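You operate a simulated robot arm through the tools that you are given. There is no shell and no other tool.

You run a simulated robot arm. Do the job below in one go: nothing can be reset, and whatever is moved stays where it is left.

TASK
Undo the grey box's hand nut and store casting 95 in it.
Fine: then shut the lid and tighten the nut again; the other casting stays.
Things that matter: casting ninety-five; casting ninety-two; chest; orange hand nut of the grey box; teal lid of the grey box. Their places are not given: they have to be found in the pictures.

It is judged by the outcome, as a careful person would: the job done as asked, and still so three seconds after it is handed in. It fails if anything else is knocked over, pushed out of place, dropped, spilled or broken. Lids that push on must go on centred and level and be pressed home; caps that screw on are set level and turned clockwise until they are tight.

THE ROBOT
A 7-joint arm with a three-finger gripper, fixed in place. Base frame: the origin is at the foot of the arm, x ahead of it, y to its left, z up; the work surface is at about z = 0.8. Readings come in m, rad, newtons and seconds.
Its first joint turns from -2.897 to 2.897 rad. Payload 2.69 kg.
Tool frame: the origin (TCP) lies between the finger pads and is the grasp point; the fingertips stand 0.03 m ahead of it; z points along the fingers, y is the line along which they close. The gripper opens to 0.128 m. The gripper's body begins 0.117 m behind the TCP.
Orientation is that of the tool frame in the base frame, as a unit quaternion [x, y, z, w]. With the fingers straight down and closing along the base's y, the tool's x points along the base's -x, its y along +y and its z along -z.

THE INTERFACE
- The arm moves only by the tool jog_arm. Its argument "deltas" is a list of rows, each a list of 7 numbers: the shift along the tool's x, y, z in m, then the turn, a rotation vector about the tool's x, y, z in rad, then the closure, from 0 (fully open) to 1 (shut). In form: [[x, y, z, rx, ry, rz, hand], ...]. A call has 1 to 20 rows; each row shifts and turns the commanded pose from where the row before left it, along the tool's axes as they then stand. A row lasts 0.2 s, in which the tool goes at most 0.05 m and 0.15 rad; a call with a longer step from one row to the next is refused whole, and so is a gripper value outside its range. Where a pose cannot be reached the arm comes as near as it can. A force on the tool above 90 N (or 10 N above the force at the start of the call, whichever is more), or a blocked arm, ends the call early, and 0.2 s more pass. The fingers move at their own pace and stop on an object; they squeeze with about 42 N. The grip force told is the motor's: it shows also when the fingers shut on nothing. Time passes only in rows, and 0.2 s behind the last, so rows that do not move let the fingers close. The reply holds the time, the measured pose of the TCP, the force on the tool along the base axes, the opening and the grip force, in the units named above and with some noise, with the torque about the TCP (base axes, N m) and any sound that the robot's microphone picked up, and new pictures: "show" is both (left out), scene, wrist or none.
- Cameras (640 x 400 px; columns grow to the right, rows downward): "scene" is fixed at [0.4002, 0.501, 1.5768]; the picture's right is [-0.26, -0.97, 0.00], its down [-0.92, 0.25, -0.29] and it looks along [0.28, -0.07, -0.96] (base axes); focal length 327 px, centre (320, 200). "wrist" rides on the gripper at [0.058, 0.054, -0.131] in the tool frame; the picture's right is [-0.68, 0.74, 0.00], its down [-0.62, -0.56, -0.55] and it looks along [-0.40, -0.37, 0.84] (tool axes); focal length 234 px, centre (320, 200).
- slide_trunk(by): slides the trunk up (or, below 0, down) by that many m; the arm rides with it, the base frame stays. It gives what a move gives, with no picture.
- point_at(camera, pixels): for up to 12 pixels [column, row] of the newest picture of that camera ("zoom" is the newest enlarged one), the place [x, y, z] in the base frame of the surface seen there, good to about 0.003 m. No time passes.
- inspect(camera, box): a new picture of the part [left, top, right, bottom] of that camera's present view, enlarged. No time passes.
- finish_job(): hands the job in; it is judged then, once.

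Open the gripper and draw the arm clear of the work before you hand the job in, unless the task says otherwise.

The tools are called as name(argument=value, ...) on one line, values as JSON. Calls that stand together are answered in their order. jog_arm: Moves the arm, as the interface text tells. Its arguments: {"type":"object","properties":{"deltas":{"type":"array"},"show":{"type":"string","enum":["both","scene","wrist","none"]}},"required":["deltas"]} The other tools are called the same way: slide_trunk (by) slides the trunk up or down; point_at (camera, pixels) gives the place of the surface under pixels of a picture; inspect (camera, box) takes an enlarged picture of a part of a camera's view; finish_job () hands the job in.

At the start:

```text
clock: 0.0
eef_pos: [0.5932, 0.3683, 1.2155]
orientation: [0.0, 1.0, 0.0, 0.0]
wrist_force: [-0.1, -0.1, -0.4]
torque: [-0.02, 0.0, 0.0]
width: 0.1281
grasp_force: 0.0
trunk travel left (down, up): [-0.15, 0.2]
```

scene: 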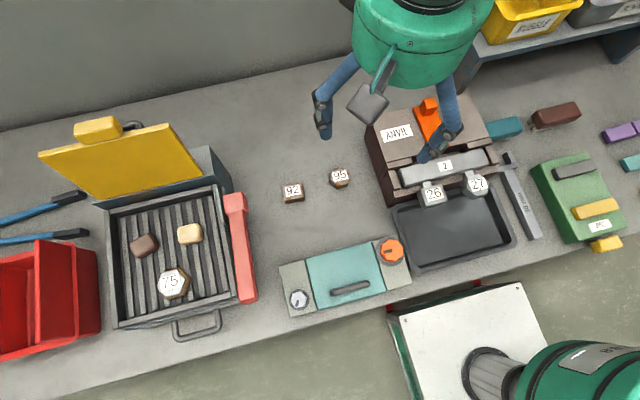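
wrist: 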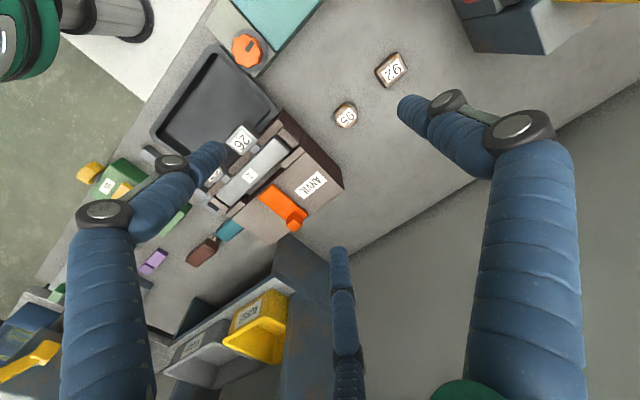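

The scene shows the grey box with a teal lid near (345,278), its orange nut at (391,251), and castings 92 at (292,192) and 95 at (339,177). I'll enlarge that area to look closer.

inspect(camera="scene", box=[260, 220, 430, 326])

point_at(camera="scene", pixels=[[391, 250], [298, 299], [345, 277], [349, 289], [339, 177], [292, 192], [320, 230], [312, 260], [376, 243], [388, 288], [325, 303], [410, 280]])

```text
3.76 times, centred on (345, 273) of scene
```

zoom: 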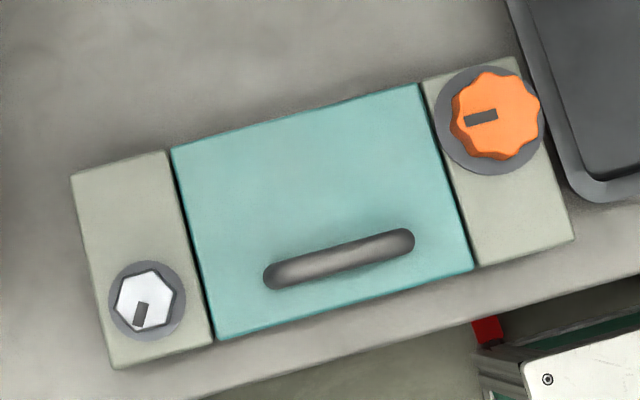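

```text
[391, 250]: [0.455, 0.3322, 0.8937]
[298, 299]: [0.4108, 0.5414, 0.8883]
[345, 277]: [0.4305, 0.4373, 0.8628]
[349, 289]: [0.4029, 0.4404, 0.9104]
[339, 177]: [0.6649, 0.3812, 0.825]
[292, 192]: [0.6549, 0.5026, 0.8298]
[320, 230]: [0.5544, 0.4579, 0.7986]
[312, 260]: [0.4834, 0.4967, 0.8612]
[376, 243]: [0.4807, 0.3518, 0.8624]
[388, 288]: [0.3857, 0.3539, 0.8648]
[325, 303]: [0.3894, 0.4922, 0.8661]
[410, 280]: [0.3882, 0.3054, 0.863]
```

The box's top is at about z = 0.863, the orange nut's top is at 0.894, and the lid handle sits on its near edge. I'll move the wrist camera over the box for a closer look.

jog_arm(deltas=[[0.0369, 0.0238, 0.0104, 0, 0, 0, 0], [0.0369, 0.0238, 0.0104, 0, 0, 0, 0], [0.0369, 0.0238, 0.0104, 0, 0, 0, 0], [0.0369, 0.0238, 0.0104, 0, 0, 0, 0], [0.0369, 0.0238, 0.0104, 0, 0, 0, 0], [0.0369, 0.0238, 0.0104, 0, 0, 0, 0], [0.0369, 0.0238, 0.0104, 0, 0, 0, 0], [0.0369, 0.0238, 0.0104, 0, 0, 0, 0], [0, 0, 0, 0, 0, 0, 0]])

```text
clock: 2.0
eef_pos: [0.2992, 0.5607, 1.1351]
orientation: [0.0, 1.0, 0.0, 0.0]
wrist_force: [-1.4, 0.1, 0.0]
torque: [-0.06, -0.07, 0.01]
width: 0.1279
grasp_force: 0.1
trunk travel left (down, up): [-0.15, 0.2]
```

scene: 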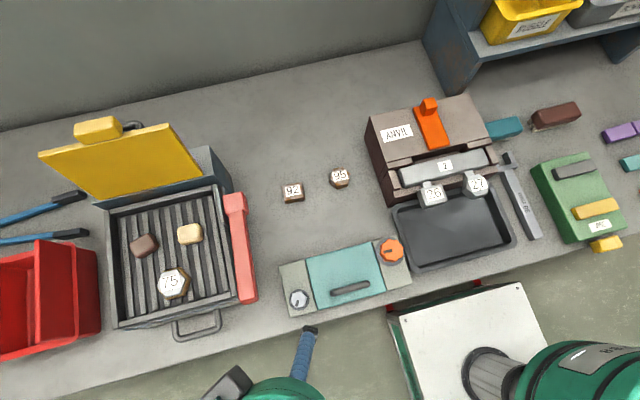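
wrist: 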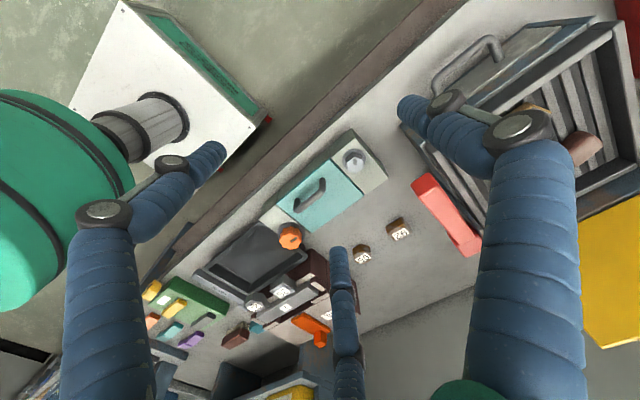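

The box appears at about (320,195) in the wrist view. I'll enlarge both views of it.

inspect(camera="wrist", box=[230, 120, 400, 260])

inspect(camera="scene", box=[270, 225, 420, 325])

```text
2.86 times, centred on (315, 190) of wrist
```

zoom: 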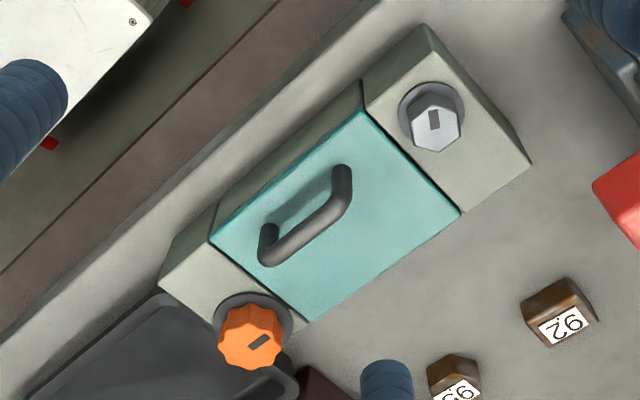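

```text
4.00 times, centred on (345, 275) of scene
```

zoom: 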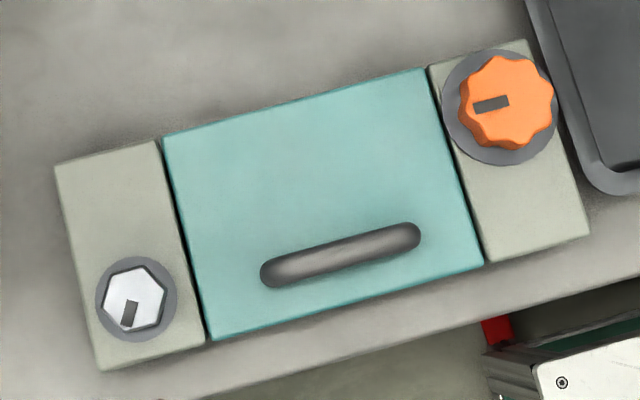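

Now I'll measure the lid corners, nut, disc and handle in the enlarged scene picture.

point_at(camera="zoom", pixels=[[168, 140], [420, 74], [476, 260], [215, 333], [505, 105], [470, 80], [545, 115], [500, 70], [455, 130], [270, 272], [412, 234], [340, 253]])

point_at(camera="zoom", pixels=[[520, 140], [490, 158], [450, 90], [60, 170], [525, 46], [583, 232], [105, 362], [135, 300], [168, 300], [500, 150], [515, 66], [465, 110]])

```text
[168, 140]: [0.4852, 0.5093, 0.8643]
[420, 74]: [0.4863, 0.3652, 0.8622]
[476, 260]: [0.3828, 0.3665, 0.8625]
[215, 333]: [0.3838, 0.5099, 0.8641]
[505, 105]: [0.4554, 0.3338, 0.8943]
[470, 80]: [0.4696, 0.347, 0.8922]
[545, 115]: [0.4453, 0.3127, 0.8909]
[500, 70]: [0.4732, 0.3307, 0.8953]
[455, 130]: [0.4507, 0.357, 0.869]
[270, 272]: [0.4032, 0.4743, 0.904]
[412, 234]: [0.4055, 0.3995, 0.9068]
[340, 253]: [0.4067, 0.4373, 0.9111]
```

```text
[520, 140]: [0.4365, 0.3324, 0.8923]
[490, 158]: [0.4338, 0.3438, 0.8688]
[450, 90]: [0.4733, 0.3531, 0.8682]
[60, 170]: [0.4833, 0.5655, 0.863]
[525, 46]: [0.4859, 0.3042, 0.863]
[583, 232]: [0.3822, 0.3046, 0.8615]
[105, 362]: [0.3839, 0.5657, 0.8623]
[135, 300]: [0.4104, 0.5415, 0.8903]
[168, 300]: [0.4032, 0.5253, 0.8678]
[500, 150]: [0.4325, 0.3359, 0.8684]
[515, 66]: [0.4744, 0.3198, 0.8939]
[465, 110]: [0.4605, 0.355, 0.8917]
```

The box is square to the base axes (x 0.382–0.486, y 0.304–0.566), and the nut's centre is about (0.455, 0.333) with its disc top at 0.869. I'll check the heights of the neighbours and move above the nut.

point_at(camera="scene", pixels=[[428, 104], [400, 133], [445, 165], [433, 192], [476, 185], [455, 230], [402, 245], [397, 185], [380, 140], [410, 210]])

jog_arm(deltas=[[-0.0223, -0.0325, 0.0121, 0, 0, 0, 0], [-0.0223, -0.0325, 0.0121, 0, 0, 0, 0], [-0.0223, -0.0325, 0.0121, 0, 0, 0, 0], [-0.0223, -0.0325, 0.0121, 0, 0, 0, 0], [-0.0223, -0.0325, 0.0121, 0, 0, 0, 0], [-0.0223, -0.0325, 0.0121, 0, 0, 0, 0], [-0.0223, -0.0325, 0.0121, 0, 0, 0, 0], [0, 0, 0, 0, 0, 0, 0]])

```text
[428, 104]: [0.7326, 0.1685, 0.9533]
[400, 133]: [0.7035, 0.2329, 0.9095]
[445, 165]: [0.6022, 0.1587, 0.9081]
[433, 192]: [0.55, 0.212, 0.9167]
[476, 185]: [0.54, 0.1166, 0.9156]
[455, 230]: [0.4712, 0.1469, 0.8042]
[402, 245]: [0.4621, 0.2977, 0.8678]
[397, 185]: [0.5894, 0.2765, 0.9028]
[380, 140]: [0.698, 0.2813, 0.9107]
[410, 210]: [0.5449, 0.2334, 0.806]
```

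```text
clock: 3.8
eef_pos: [0.4518, 0.3325, 1.0492]
orientation: [0.0, 1.0, -0.001, 0.0]
wrist_force: [0.2, -0.2, -0.4]
torque: [0.02, 0.03, 0.02]
width: 0.1281
grasp_force: 0.1
trunk travel left (down, up): [-0.15, 0.2]
```

scene: 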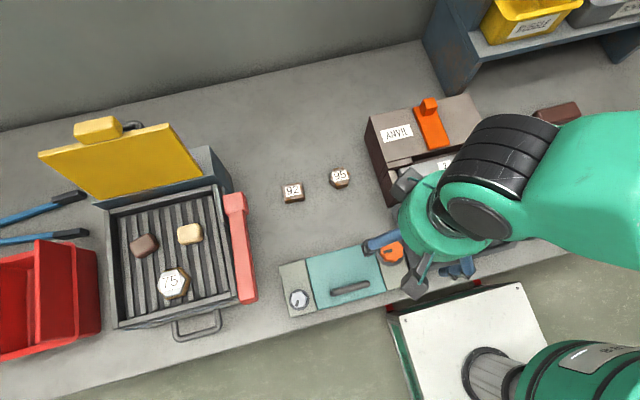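
wrist: 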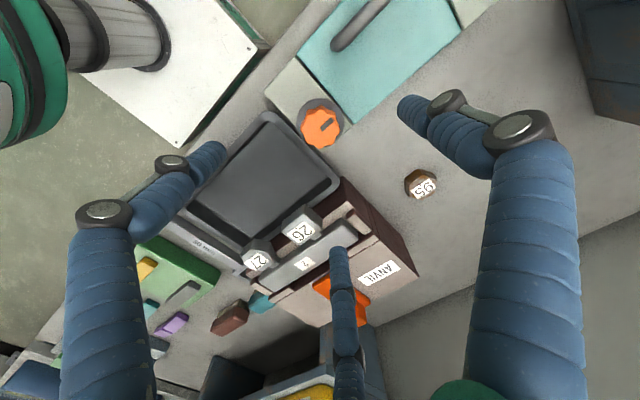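

The wrist view shows blue finger shapes at (405,110), (215,150) and (340,255), so I want to know how the hand really closes. I'll close it partway in free air at this height and look.

jog_arm(deltas=[[-0.0025, 0, 0, 0, 0, 0, 0.5], [0, 0, 0, 0, 0, 0, 0.5], [0, 0, 0, 0, 0, 0, 0.5]])

```text
clock: 4.6
eef_pos: [0.4548, 0.3327, 1.0481]
orientation: [0.0, 1.0, 0.0, 0.0]
wrist_force: [0.4, -0.6, -0.1]
torque: [0.0, 0.03, -0.02]
width: 0.064
grasp_force: 0.1
trunk travel left (down, up): [-0.15, 0.2]
```

scene: 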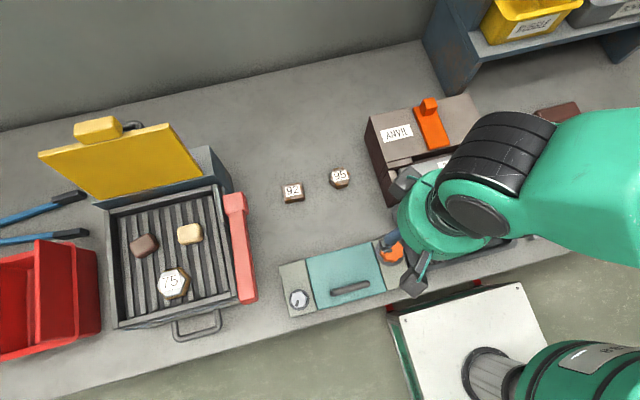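
wrist: 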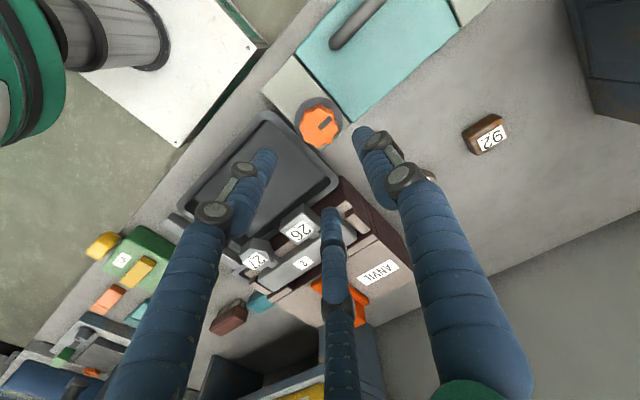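

The hand shows three slim fingers closing symmetrically around the tool axis, which suits the round nut. Before gripping I'll turn the wrist clockwise (+rz) in free air, to gain range for undoing it counter-clockwise.

jog_arm(deltas=[[0, 0, 0, 0, 0, 0.15, 0.3], [0, 0, 0, 0, 0, 0.15, 0.3], [0, 0, 0, 0, 0, 0.15, 0.3], [0, 0, 0, 0, 0, 0.15, 0.3], [0, 0, 0, 0, 0, 0.15, 0.3], [0, 0, 0, 0, 0, 0.15, 0.3], [0, 0, 0, 0, 0, 0.15, 0.3], [0, 0, 0, 0, 0, 0.15, 0.3], [0, 0, 0, 0, 0, 0.15, 0.3], [0, 0, 0, 0, 0, 0.15, 0.3], [0, 0, 0, 0, 0, 0.15, 0.3], [0, 0, 0, 0, 0, 0.15, 0.3], [0, 0, 0, 0, 0, 0, 0.3]])

```text
clock: 7.4
eef_pos: [0.4561, 0.3297, 1.0493]
orientation: [0.783, 0.622, 0.0, -0.001]
wrist_force: [1.1, 0.3, 1.1]
torque: [0.01, -0.01, 0.0]
width: 0.0897
grasp_force: 0.0
trunk travel left (down, up): [-0.15, 0.2]
```

scene: 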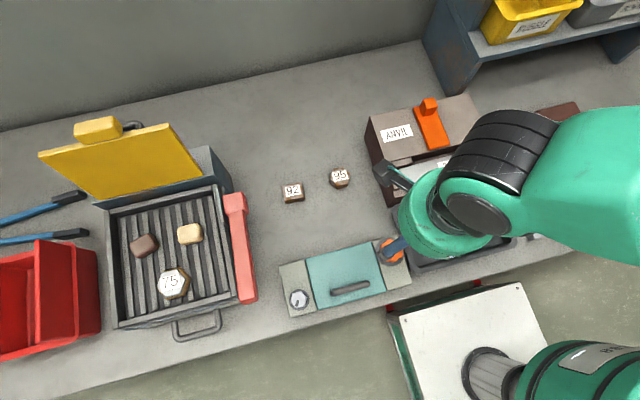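
wrist: 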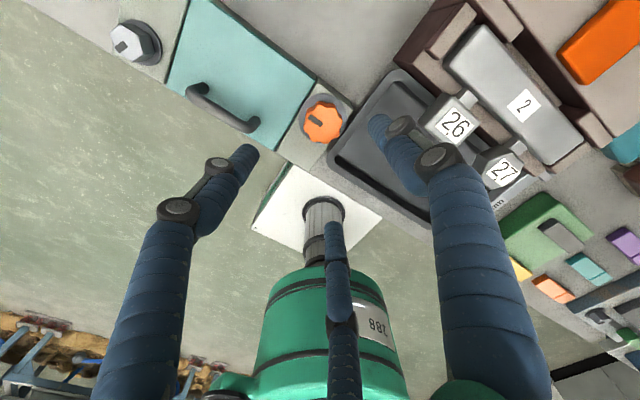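

The wrist reached +1.8 rad without trouble, and the nut sits at (323,120) in the wrist view. I'll try 0.9 rad more to find how much range is left.

jog_arm(deltas=[[0, 0, 0, 0, 0, 0.15, 0.3], [0, 0, 0, 0, 0, 0.15, 0.3], [0, 0, 0, 0, 0, 0.15, 0.3], [0, 0, 0, 0, 0, 0.15, 0.3], [0, 0, 0, 0, 0, 0.15, 0.3], [0, 0, 0, 0, 0, 0.15, 0.3], [0, 0, 0, 0, 0, 0, 0.3]], show="none")

```text
clock: 9.0
eef_pos: [0.4555, 0.331, 1.0489]
orientation: [0.922, 0.387, -0.001, 0.0]
wrist_force: [0.0, -0.5, 0.1]
torque: [-0.01, -0.01, -0.02]
width: 0.0899
grasp_force: 0.0
out of reach, approached as far as the arm can: row 5, 6
trunk travel left (down, up): [-0.15, 0.2]
```

The limit on that side is about +2.35 rad. I'll back off slightly and check where the nut lies under the fingers.

jog_arm(deltas=[[0, 0, 0, 0, 0, -0.1, 0.3], [0, 0, 0, 0, 0, 0, 0.3]], show="both")

```text
clock: 9.6
eef_pos: [0.4553, 0.3326, 1.0489]
orientation: [0.902, 0.431, 0.0, 0.0]
wrist_force: [0.3, -0.3, -0.2]
torque: [0.01, 0.02, 0.0]
width: 0.0896
grasp_force: 0.1
trunk travel left (down, up): [-0.15, 0.2]
```

scene: 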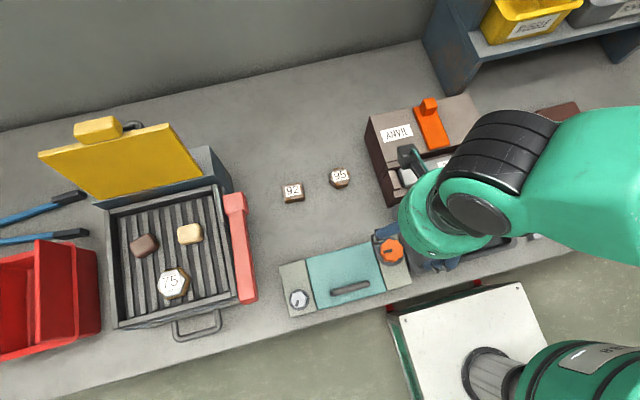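
wrist: 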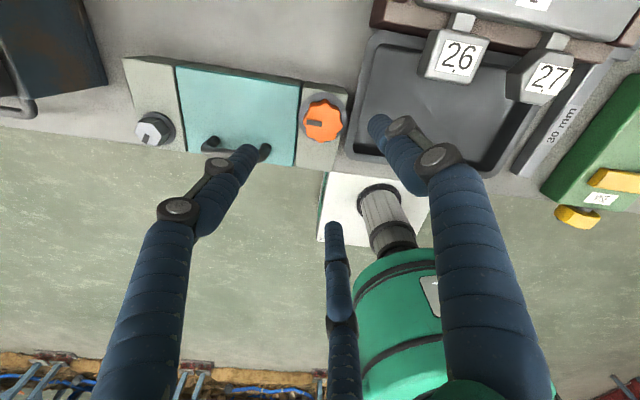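

The tool is at +2.25 rad and the nut shows at (323,121). I'll measure its outline from this second viewpoint to refine its centre.

inspect(camera="wrist", box=[280, 85, 370, 160])

point_at(camera="wrist", pixels=[[323, 121], [305, 117], [341, 117], [323, 104], [323, 138], [344, 98], [300, 148]])

```text
5.33 times, centred on (325, 122) of wrist
```

zoom: 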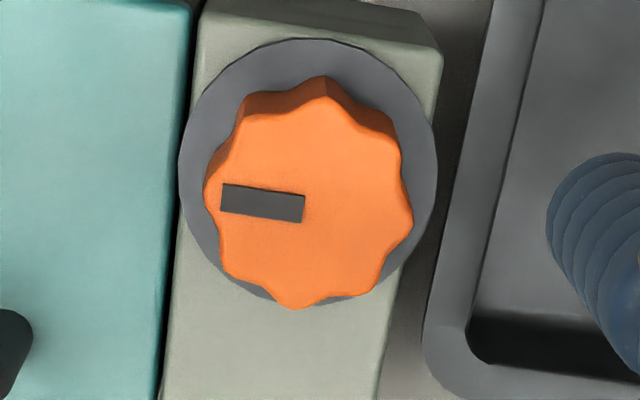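

```text
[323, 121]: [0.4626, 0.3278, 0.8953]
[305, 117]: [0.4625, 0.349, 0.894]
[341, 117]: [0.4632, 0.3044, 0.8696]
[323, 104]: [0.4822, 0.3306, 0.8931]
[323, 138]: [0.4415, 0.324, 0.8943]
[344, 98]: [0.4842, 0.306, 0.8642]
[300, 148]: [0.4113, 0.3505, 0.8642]
```

I'll measure the nut's lobes and disc edges on the enlarged wrist picture.

point_at(camera="zoom", pixels=[[309, 203], [210, 198], [408, 215], [322, 102], [297, 303], [250, 120], [370, 285], [184, 165], [432, 180], [310, 45], [260, 200], [390, 300]])

point_at(camera="scene", pixels=[[391, 251], [382, 250], [400, 250], [391, 242], [391, 260]])

```text
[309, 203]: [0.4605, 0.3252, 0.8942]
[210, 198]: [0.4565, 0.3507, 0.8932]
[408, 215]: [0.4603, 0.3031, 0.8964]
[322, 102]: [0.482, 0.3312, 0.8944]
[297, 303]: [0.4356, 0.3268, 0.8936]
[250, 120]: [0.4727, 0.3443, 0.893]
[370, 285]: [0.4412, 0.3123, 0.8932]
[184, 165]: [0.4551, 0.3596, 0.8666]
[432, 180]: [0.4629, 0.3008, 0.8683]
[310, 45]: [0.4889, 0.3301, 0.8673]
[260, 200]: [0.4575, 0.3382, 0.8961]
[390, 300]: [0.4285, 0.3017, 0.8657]
```

```text
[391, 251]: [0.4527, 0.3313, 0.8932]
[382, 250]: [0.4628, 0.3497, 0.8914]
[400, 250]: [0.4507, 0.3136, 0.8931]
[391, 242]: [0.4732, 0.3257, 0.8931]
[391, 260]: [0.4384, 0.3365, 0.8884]
```

The two views agree on a nut centre near (0.457, 0.330), top 0.894, disc 0.868. I'll descend with the fingers open around it to TCP z ≈ 0.904, and not close yet.

jog_arm(deltas=[[-0.0009, 0.0023, 0.0365, 0, 0, 0, 0.3], [0, 0, 0.0365, 0, 0, 0, 0.3], [0, 0, 0.0365, 0, 0, 0, 0.3], [0, 0, 0.0355, 0, 0, 0, 0.3], [0, 0, 0, 0, 0, 0, 0.3]])

```text
clock: 10.8
eef_pos: [0.4575, 0.3308, 0.9035]
orientation: [0.902, 0.433, 0.0, 0.0]
wrist_force: [0.3, -0.2, -0.4]
torque: [-0.04, 0.05, -0.02]
width: 0.0896
grasp_force: 0.0
trunk travel left (down, up): [-0.15, 0.2]
```

scene: 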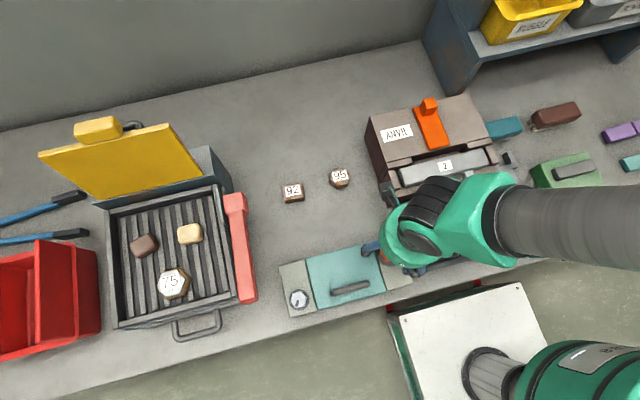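
wrist: 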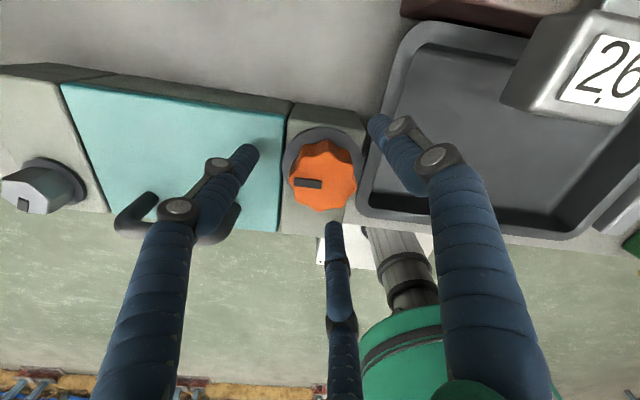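

The fingers straddle the nut with no contact force. Now I'll close on it.

jog_arm(deltas=[[0, 0, 0, 0, 0, 0, 0.6], [0, 0, 0, 0, 0, 0, 1], [0, 0, 0, 0, 0, 0, 1], [0, 0, 0, 0, 0, 0, 1]], show="wrist")

```text
clock: 11.8
eef_pos: [0.4573, 0.3287, 0.904]
orientation: [0.902, 0.432, 0.0, 0.0]
wrist_force: [20.1, -19.7, -1.4]
torque: [-0.75, -0.71, 0.87]
width: 0.0449
grasp_force: 44.8
trunk travel left (down, up): [-0.15, 0.2]
```

wrist: 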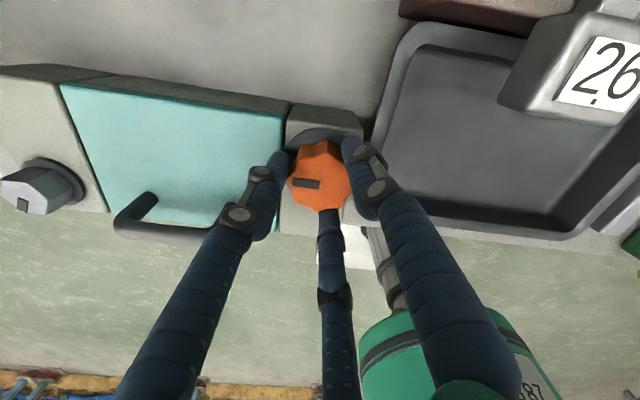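

The grip is firm at 44.8 N and 0.045 m wide, but there is a side load of about 28 N along +y of the tool, so I'm slightly off-centre. I'll shift 2 mm along tool +y to relieve it.

jog_arm(deltas=[[0, 0.002, 0, 0, 0, 0, 1], [0, 0, 0, 0, 0, 0, 1]], show="none")

```text
clock: 12.4
eef_pos: [0.4563, 0.3275, 0.9034]
orientation: [0.902, 0.433, 0.001, 0.0]
wrist_force: [0.6, 4.7, -3.3]
torque: [0.44, 0.04, 0.28]
width: 0.0445
grasp_force: 44.8
trunk travel left (down, up): [-0.15, 0.2]
```

The side load is relieved. I'll now turn counter-clockwise (−rz) a little and read the torque.

jog_arm(deltas=[[0, 0, 0, 0, 0, -0.1, 1], [0, 0, 0, 0, 0, -0.1, 1], [0, 0, 0, 0, 0, -0.1, 1], [0, 0, 0, 0, 0, 0, 1]], show="wrist")

```text
clock: 13.4
eef_pos: [0.4582, 0.3284, 0.9031]
orientation: [0.827, 0.563, 0.0, 0.001]
wrist_force: [-19.5, 19.1, 5.3]
torque: [0.79, 0.77, 0.04]
width: 0.0441
grasp_force: 45.0
trunk travel left (down, up): [-0.15, 0.2]
```

wrist: 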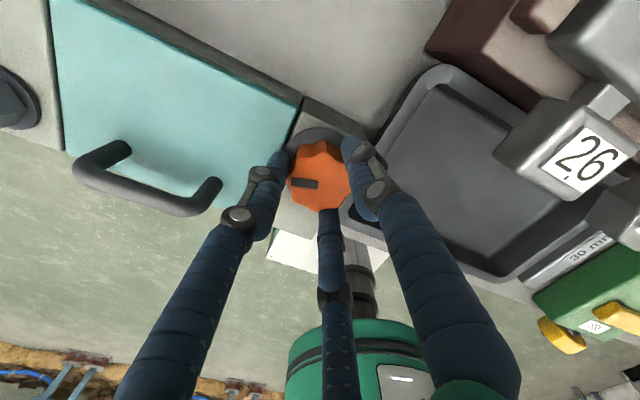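

The nut's mark kept its place relative to the fingers, so the nut is turning with them, now at 1.95 rad. I'll trim the side load and keep turning counter-clockwise.

jog_arm(deltas=[[0.0006, -0.0013, 0, 0, 0, -0.1, 1], [0, 0, 0, 0, 0, -0.1, 1], [0, 0, 0, 0, 0, -0.1, 1], [0, 0, 0, 0, 0, -0.1, 1], [0, 0, 0, 0, 0, 0, 1]], show="none")

```text
clock: 14.6
eef_pos: [0.457, 0.3286, 0.9031]
orientation: [0.699, 0.715, 0.0, 0.0]
wrist_force: [-3.9, -1.9, -5.8]
torque: [-0.1, -0.06, 0.02]
width: 0.0444
grasp_force: 44.8
trunk travel left (down, up): [-0.15, 0.2]
```

The side loads are small and the torque about z is near zero. I'll keep turning, 1.2 rad more.

jog_arm(deltas=[[0, 0, 0, 0, 0, -0.12, 1], [0, 0, 0, 0, 0, -0.12, 1], [0, 0, 0, 0, 0, -0.12, 1], [0, 0, 0, 0, 0, -0.12, 1], [0, 0, 0, 0, 0, -0.12, 1], [0, 0, 0, 0, 0, -0.12, 1], [0, 0, 0, 0, 0, -0.12, 1], [0, 0, 0, 0, 0, -0.12, 1], [0, 0, 0, 0, 0, -0.12, 1], [0, 0, 0, 0, 0, -0.12, 1], [0, 0, 0, 0, 0, 0, 1]], show="both")

```text
clock: 17.0
eef_pos: [0.4568, 0.3274, 0.9023]
orientation: [0.172, 0.985, -0.001, 0.0]
wrist_force: [-9.1, -23.1, -6.5]
torque: [-0.77, 0.23, -0.41]
width: 0.0443
grasp_force: 45.1
trunk travel left (down, up): [-0.15, 0.2]
```

scene: 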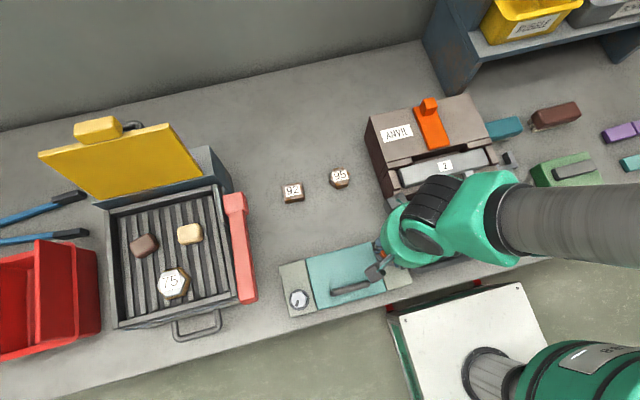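
wrist: 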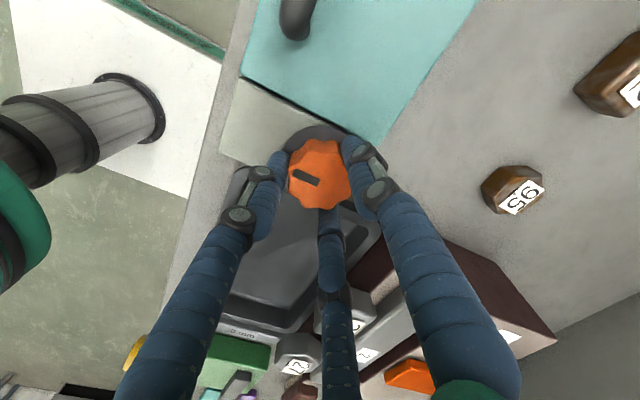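

The mark at (306,177) now looks slightly turned relative to the fingers, so there may have been a bit of slip. I'll enlarge the view to check.

inspect(camera="wrist", box=[260, 110, 390, 220])

point_at(camera="wrist", pixels=[[320, 170], [310, 195], [320, 133], [315, 150], [335, 190]])

```text
3.64 times, centred on (325, 165) of wrist
```

zoom: 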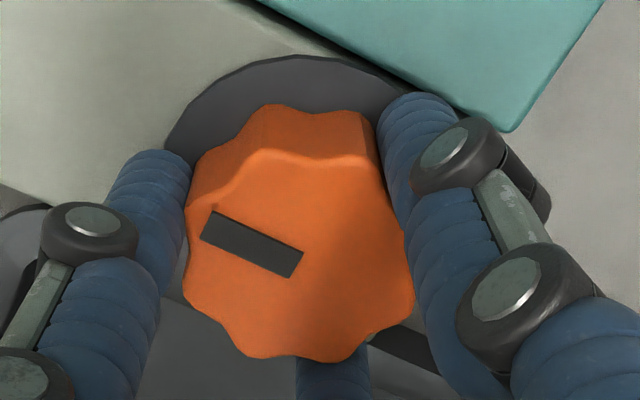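

```text
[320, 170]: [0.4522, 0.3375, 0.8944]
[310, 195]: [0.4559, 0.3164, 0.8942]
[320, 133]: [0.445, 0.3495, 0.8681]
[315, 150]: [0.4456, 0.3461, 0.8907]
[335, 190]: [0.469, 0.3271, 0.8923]
```

I'll measure the two ends of the mark to get the nut's actual turn.

point_at(camera="zoom", pixels=[[212, 228], [296, 265], [250, 245], [300, 240], [192, 220], [408, 260], [250, 345], [290, 160]])

```text
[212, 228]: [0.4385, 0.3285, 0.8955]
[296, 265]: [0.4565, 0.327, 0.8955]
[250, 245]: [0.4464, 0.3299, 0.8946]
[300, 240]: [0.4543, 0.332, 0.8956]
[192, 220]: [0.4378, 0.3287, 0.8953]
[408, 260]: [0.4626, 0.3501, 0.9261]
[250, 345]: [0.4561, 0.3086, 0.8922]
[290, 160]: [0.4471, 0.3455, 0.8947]
```

The mark now points along −x, where it first pointed along +y, so the nut has turned about 90° while the tool turned 109°. I'll turn a little more and see whether the nut follows.

jog_arm(deltas=[[0, -0.001, 0, 0, 0, -0.1, 1], [0, 0, 0, 0, 0, -0.1, 1], [0, 0, 0, 0, 0, -0.1, 1], [0, 0, 0, 0, 0, 0, 1]], show="wrist")

inspect(camera="wrist", box=[260, 110, 390, 220])

```text
clock: 18.0
eef_pos: [0.4567, 0.3288, 0.9034]
orientation: [0.023, 1.0, 0.001, 0.001]
wrist_force: [-13.7, 3.1, 1.7]
torque: [0.7, 0.71, -0.44]
width: 0.0447
grasp_force: 44.9
trunk travel left (down, up): [-0.15, 0.2]
```

wrist: 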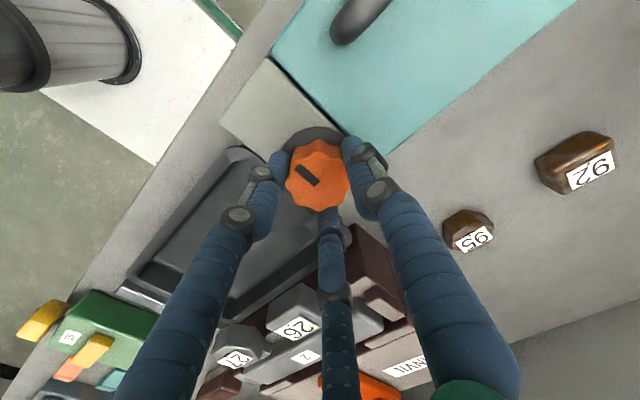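

```text
3.64 times, centred on (325, 165) of wrist
```

zoom: 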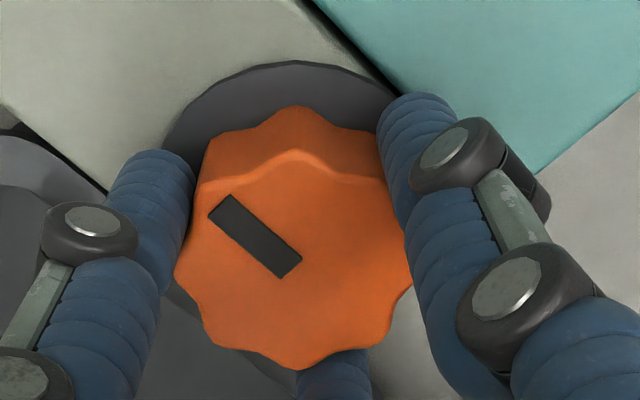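

The nut did not follow this time: the mark rotated relative to the fingers. I'll measure its direction again.

point_at(camera="zoom", pixels=[[220, 205], [290, 268], [255, 237], [182, 270], [405, 290], [300, 362], [295, 155]])

```text
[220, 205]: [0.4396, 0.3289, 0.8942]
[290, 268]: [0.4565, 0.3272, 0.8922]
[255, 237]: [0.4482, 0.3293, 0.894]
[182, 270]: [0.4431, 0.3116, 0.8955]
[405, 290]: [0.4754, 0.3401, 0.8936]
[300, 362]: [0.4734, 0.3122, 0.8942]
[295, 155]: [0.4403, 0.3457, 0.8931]
```

The mark still points along −x, so the nut has reached its end stop after a quarter turn and reads as undone. I'll release it, rise, and turn the wrist to θ = −π/2 so the fingers close across the handle bar.

jog_arm(deltas=[[0, 0, 0, 0, 0, 0, 0.3], [0, 0, 0, 0, 0, 0, 0.3], [0, 0, -0.03, 0, 0, 0, 0.3], [0, 0, -0.04, 0, 0, 0, 0.3], [0, 0, -0.04, 0, 0, 0, 0.3], [0, 0.02, -0.03, 0, 0, -0.15, 0.3], [0, 0, 0, 0, 0, -0.15, 0.3], [0, 0, 0, 0, 0, -0.15, 0.3], [0, 0, 0, 0, 0, -0.15, 0.3], [0, 0, 0, 0, 0, -0.15, 0.3], [0, 0, 0, 0, 0, -0.15, 0.3], [0, 0, 0, 0, 0, -0.15, 0.3], [0, 0, 0, 0, 0, -0.15, 0.3], [0, 0, 0, 0, 0, -0.15, 0.3], [0, 0, 0, 0, 0, -0.15, 0.3], [0, 0, 0, 0, 0, -0.117, 0.3], [0, 0, 0, 0, 0, 0, 0.3]])

```text
clock: 21.6
eef_pos: [0.4578, 0.3476, 1.044]
orientation: [-0.707, 0.707, 0.0, 0.0]
wrist_force: [0.0, 0.0, 0.5]
torque: [-0.01, -0.01, 0.03]
width: 0.0898
grasp_force: 0.0
trunk travel left (down, up): [-0.15, 0.2]
```

scene: 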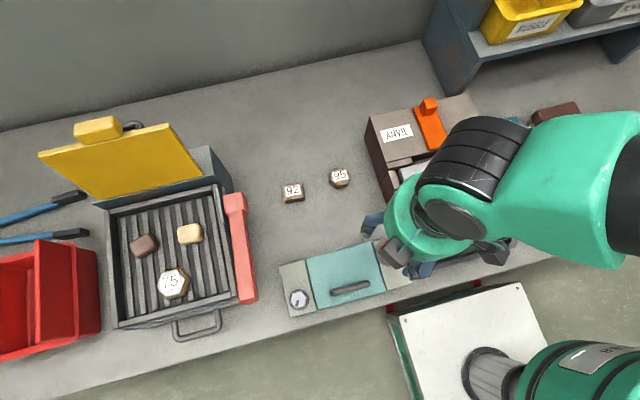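
wrist: 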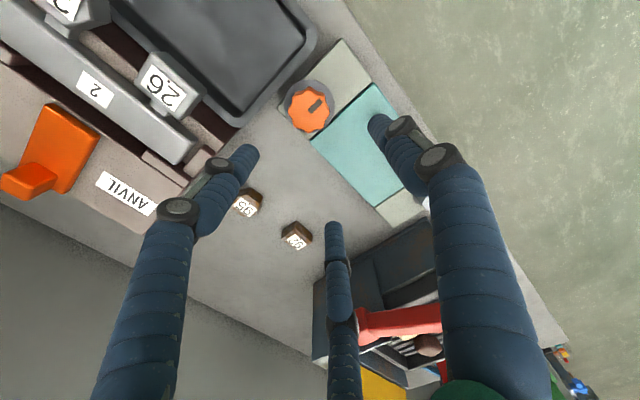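

The wrist is at θ = −π/2 and the way is clear. I'll move over the handle, stopping at z ≈ 0.98, and measure the bar again.

jog_arm(deltas=[[-0.0298, 0.018, 0.0213, 0, 0, 0, 0.3], [-0.0298, 0.018, 0.0213, 0, 0, 0, 0.3], [-0.0298, 0.018, 0.0213, 0, 0, 0, 0.3], [0, 0, 0, 0, 0, 0, 0.3]])

```text
clock: 22.6
eef_pos: [0.4022, 0.4387, 0.9795]
orientation: [-0.707, 0.708, 0.0, 0.0]
wrist_force: [0.5, 0.2, -0.6]
torque: [-0.05, 0.0, 0.01]
width: 0.0894
grasp_force: 0.0
trunk travel left (down, up): [-0.15, 0.2]
```

scene: 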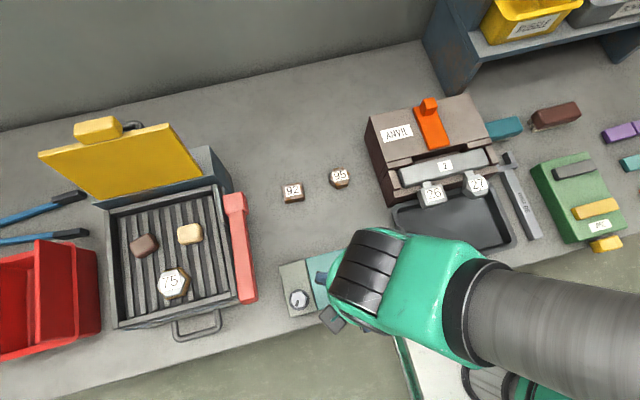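
wrist: 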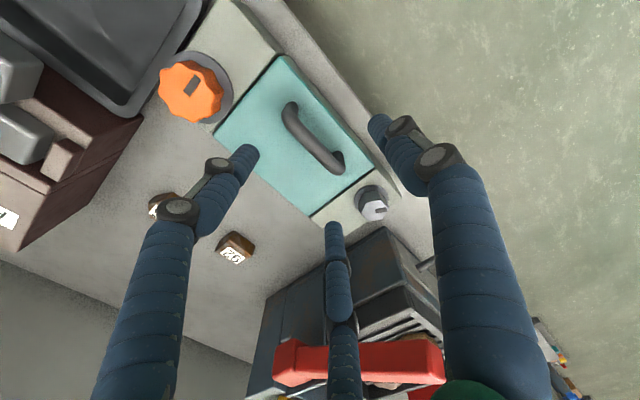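

The handle bar runs from (290,108) to (340,168) in the wrist view. I'll measure it.

inspect(camera="wrist", box=[250, 80, 390, 200])

point_at(camera="wrist", pixels=[[291, 112], [300, 125], [310, 142], [320, 153], [332, 163], [310, 136], [308, 148], [270, 110], [340, 185]])

```text
3.33 times, centred on (320, 140) of wrist
```

zoom: 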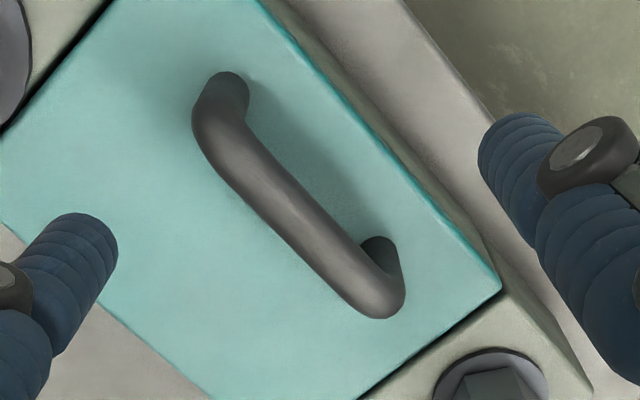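

```text
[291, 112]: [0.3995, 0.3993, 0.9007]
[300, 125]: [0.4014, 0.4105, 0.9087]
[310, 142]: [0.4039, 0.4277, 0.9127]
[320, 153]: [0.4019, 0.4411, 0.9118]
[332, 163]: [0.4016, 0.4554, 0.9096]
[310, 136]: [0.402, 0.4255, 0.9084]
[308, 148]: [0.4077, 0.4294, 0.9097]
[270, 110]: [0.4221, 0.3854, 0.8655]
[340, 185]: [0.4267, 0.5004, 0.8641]
```

The bar's centre is about x = 0.403, z = 0.906, spanning y 0.395–0.48. I'll descend with TCP at z ≈ 0.912 and close on it.

jog_arm(deltas=[[0.0015, -0.001, 0.0335, 0, 0, 0, 0.3], [0, 0, 0.0335, 0, 0, 0, 0.3], [0, 0, 0, 0, 0, 0, 0.3], [0, 0, 0, 0, 0, 0, 0.7], [0, 0, 0, 0, 0, 0, 1], [0, 0, 0, 0, 0, 0, 1], [0, 0, 0, 0, 0, 0, 1]])

```text
clock: 24.2
eef_pos: [0.4082, 0.4358, 0.9129]
orientation: [-0.706, 0.708, 0.001, 0.002]
wrist_force: [64.9, -16.0, -5.4]
torque: [0.14, -0.82, 0.21]
width: 0.0221
grasp_force: 45.4
trunk travel left (down, up): [-0.15, 0.2]
```

scene: 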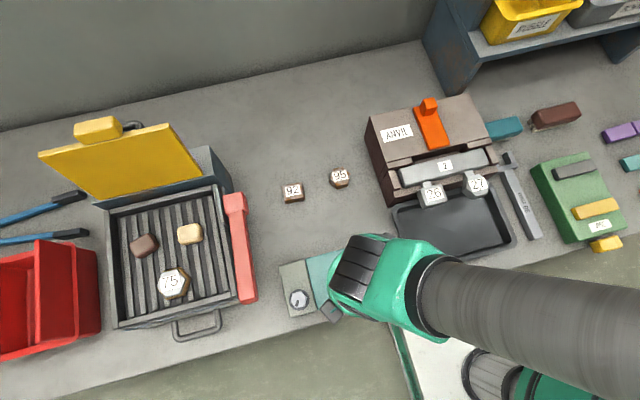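
wrist: 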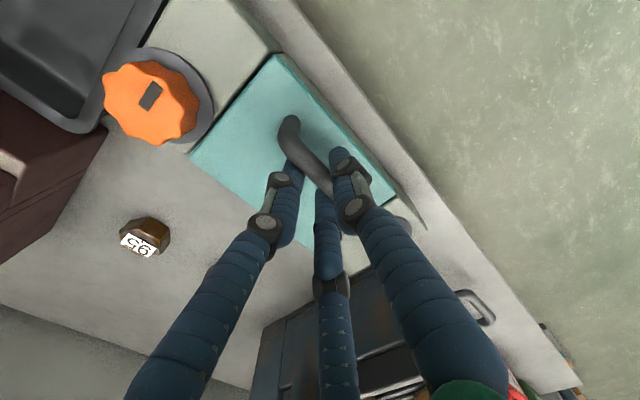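

The grip is on the bar, but there is a 65 N push along +x; the hand wants to sit about 5 mm further in +x. I'll shift the commanded pose that way to relieve it.

jog_arm(deltas=[[0, -0.003, 0, 0, 0, 0, 1], [0, -0.002, 0, 0, 0, 0, 1], [0, 0, 0, 0, 0, 0, 1]], show="none")

```text
clock: 25.0
eef_pos: [0.4107, 0.4365, 0.9139]
orientation: [-0.707, 0.708, 0.0, 0.0]
wrist_force: [12.9, 5.4, 21.3]
torque: [0.0, -0.02, 0.1]
width: 0.0218
grasp_force: 44.3
trunk travel left (down, up): [-0.15, 0.2]
```

The load has dropped. I'll try lifting the handle slightly along an arc about the far edge (hinge assumed near x = 0.486, z = 0.863), tilting with the lid, and read the forces.

jog_arm(deltas=[[0, -0.0027, -0.0037, -0.05, 0, 0, 1], [0, -0.0027, -0.0037, -0.05, 0, 0, 1], [0, 0, 0, 0, 0, 0, 1]])

```text
clock: 25.8
eef_pos: [0.4146, 0.4373, 0.9179]
orientation: [-0.705, 0.707, 0.035, -0.037]
wrist_force: [-2.7, 11.8, -2.4]
torque: [-0.31, 0.34, 0.05]
width: 0.0222
grasp_force: 44.6
trunk travel left (down, up): [-0.15, 0.2]
```

scene: 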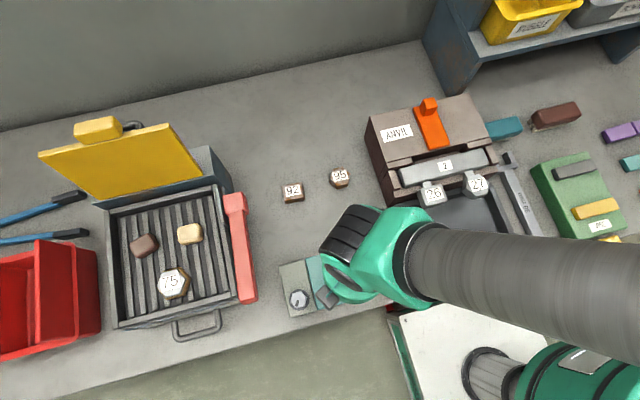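
wrist: 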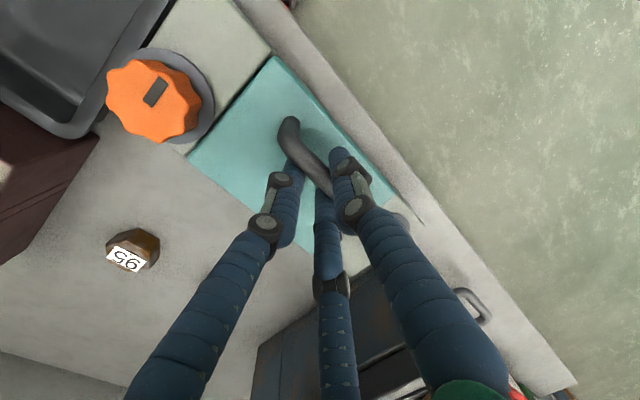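

The forces stayed small, so the lid seems to be swinging. I'll enlarge the wrist view to confirm it lifted at the near edge.

inspect(camera="wrist", box=[180, 20, 430, 180])

point_at(camera="wrist", pixels=[[275, 65], [200, 150], [255, 170], [385, 195], [330, 120], [250, 40], [235, 130], [390, 205]])

```text
2.50 times, centred on (305, 100) of wrist
```

zoom: 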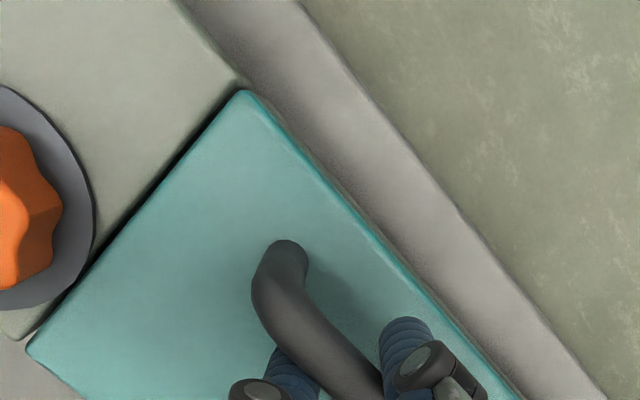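

```text
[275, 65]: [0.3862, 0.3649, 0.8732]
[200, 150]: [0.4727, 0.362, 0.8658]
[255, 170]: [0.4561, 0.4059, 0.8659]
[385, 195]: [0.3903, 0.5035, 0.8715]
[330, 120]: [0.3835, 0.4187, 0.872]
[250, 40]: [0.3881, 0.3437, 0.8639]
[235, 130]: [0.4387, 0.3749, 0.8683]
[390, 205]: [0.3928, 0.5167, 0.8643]
```

The near edge is up at z ≈ 0.873 while the far side is at ~0.865, so the lid is hinged at the far edge and opening. I'll continue along the arc.

jog_arm(deltas=[[0, -0.0055, -0.0073, -0.1, 0, 0, 1], [0, -0.0055, -0.0073, -0.1, 0, 0, 1], [0, -0.0055, -0.0073, -0.1, 0, 0, 1], [0, -0.0055, -0.0073, -0.1, 0, 0, 1], [0, 0, 0, 0, 0, 0, 1]])

```text
clock: 27.0
eef_pos: [0.4441, 0.4376, 0.9435]
orientation: [-0.685, 0.685, 0.176, -0.175]
wrist_force: [5.7, 2.3, -11.2]
torque: [0.24, -0.12, -0.07]
width: 0.0218
grasp_force: 44.5
trunk travel left (down, up): [-0.15, 0.2]
```

scene: 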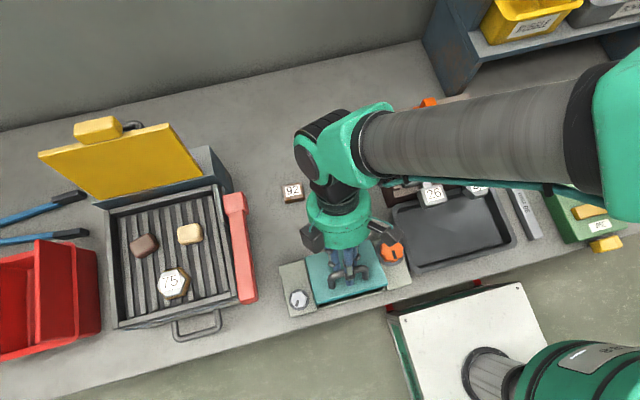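
wrist: 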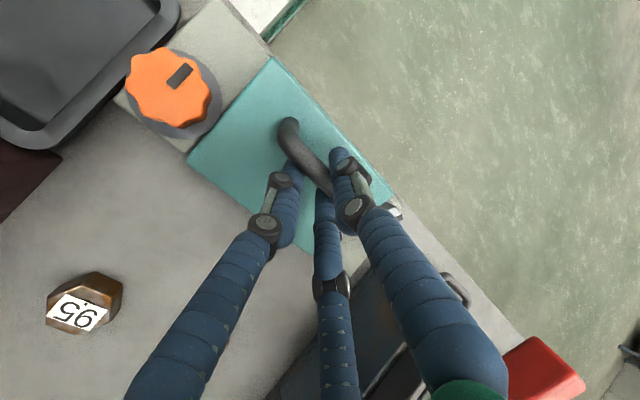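

The lid is open about 0.5 rad with small forces, and the hand is well clear of casting 95. I'll continue the arc to about 0.9 rad.

jog_arm(deltas=[[0, -0.0055, -0.0073, -0.1, 0, 0, 1], [0, -0.0055, -0.0073, -0.1, 0, 0, 1], [0, -0.0055, -0.0073, -0.1, 0, 0, 1], [0, -0.0055, -0.0073, -0.1, 0, 0, 1], [0, 0, 0, 0, 0, 0, 1]])

```text
clock: 28.2
eef_pos: [0.4791, 0.4363, 0.9523]
orientation: [-0.636, 0.637, 0.308, -0.308]
wrist_force: [2.3, -8.0, -8.4]
torque: [-0.19, -0.22, 0.19]
width: 0.0219
grasp_force: 45.0
trunk travel left (down, up): [-0.15, 0.2]
```

scene: 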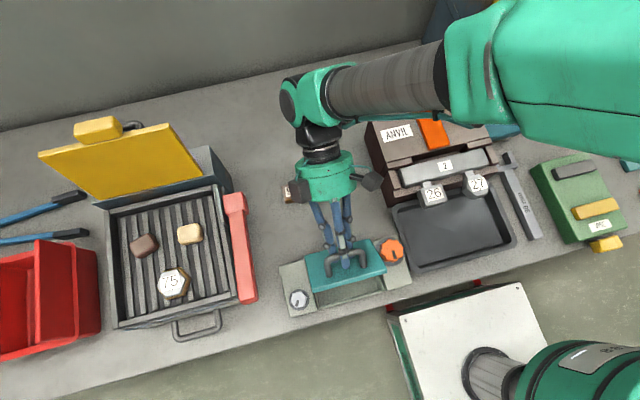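
wrist: 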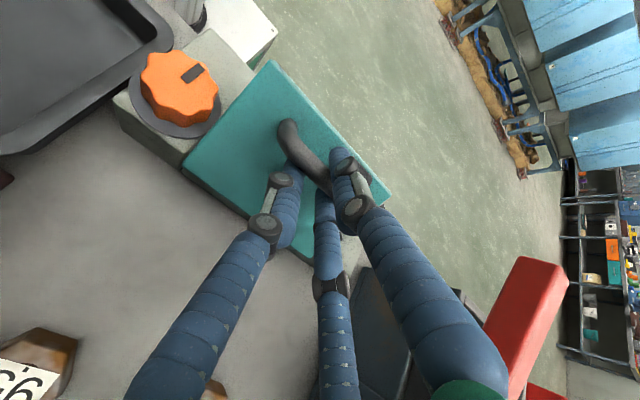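

The lid is at about 0.9 rad with small forces. Before going further I'll check how high the arm's links are above the anvil and castings.

point_at(camera="scene", pixels=[[400, 85], [440, 75], [310, 95], [320, 135], [330, 180], [350, 85], [285, 185], [347, 262], [335, 285], [372, 180]])

```text
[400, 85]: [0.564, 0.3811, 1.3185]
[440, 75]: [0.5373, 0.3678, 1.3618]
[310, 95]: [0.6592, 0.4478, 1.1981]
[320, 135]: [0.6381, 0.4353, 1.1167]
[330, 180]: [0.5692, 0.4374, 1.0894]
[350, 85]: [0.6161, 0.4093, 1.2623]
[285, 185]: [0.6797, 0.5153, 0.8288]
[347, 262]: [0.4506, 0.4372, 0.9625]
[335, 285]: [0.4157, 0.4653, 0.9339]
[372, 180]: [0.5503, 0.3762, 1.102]
```

The links are all above z ≈ 1.08, well clear. I'll continue the arc to about 1.3 rad.

jog_arm(deltas=[[0, -0.0055, -0.0073, -0.1, 0, 0, 1], [0, -0.0055, -0.0073, -0.1, 0, 0, 1], [0, -0.0055, -0.0073, -0.1, 0, 0, 1], [0, -0.0055, -0.0073, -0.1, 0, 0, 1], [0, 0, 0, 0, 0, 0, 1]])

```text
clock: 29.4
eef_pos: [0.5159, 0.4368, 0.9476]
orientation: [-0.562, 0.564, 0.429, -0.427]
wrist_force: [1.6, 7.7, 7.8]
torque: [-0.2, 0.01, -0.19]
width: 0.0216
grasp_force: 45.2
trunk travel left (down, up): [-0.15, 0.2]
```

scene: 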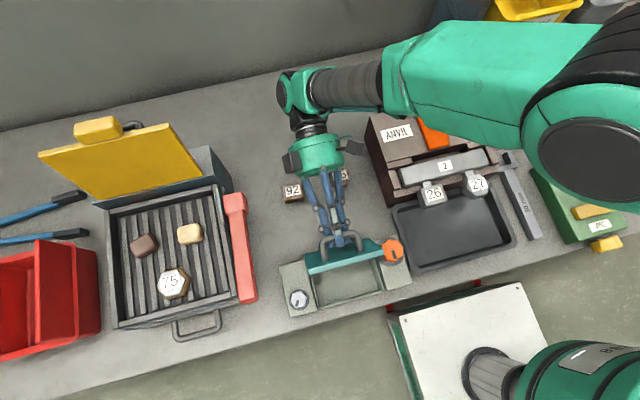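
wrist: 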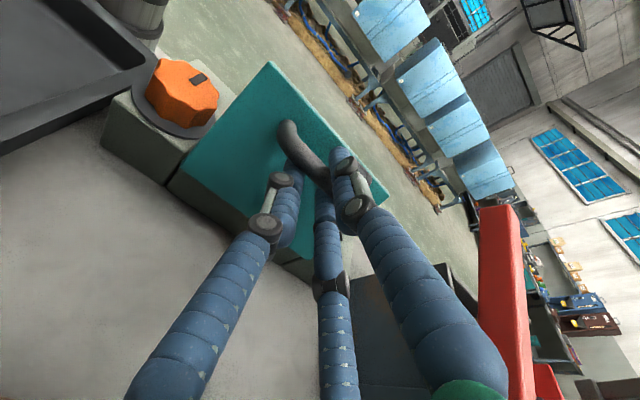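

The lid is now at about 1.3 rad and the empty interior shows at (345,290) in the scene. I'll continue two more steps.

jog_arm(deltas=[[0, -0.0055, -0.0073, -0.1, 0, 0, 1], [0, -0.0055, -0.0073, -0.1, 0, 0, 1], [0, 0, 0, 0, 0, 0, 1]], show="scene")

```text
clock: 30.2
eef_pos: [0.52, 0.4344, 0.9459]
orientation: [-0.532, 0.534, 0.465, -0.464]
wrist_force: [2.0, 39.3, 6.8]
torque: [-0.33, 0.15, -0.71]
width: 0.0222
grasp_force: 44.8
out of reach, approached as far as the arm can: row 2
trunk travel left (down, up): [-0.15, 0.2]
```

scene: 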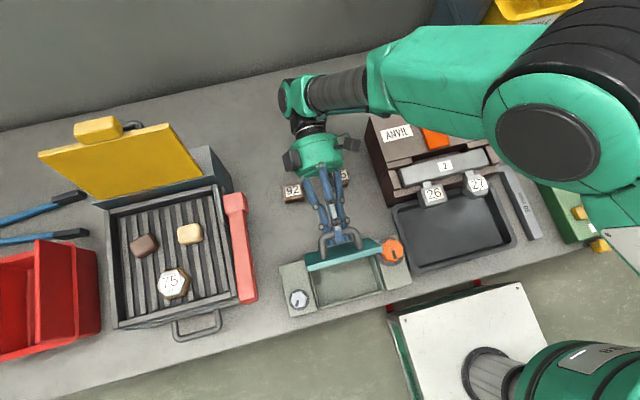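

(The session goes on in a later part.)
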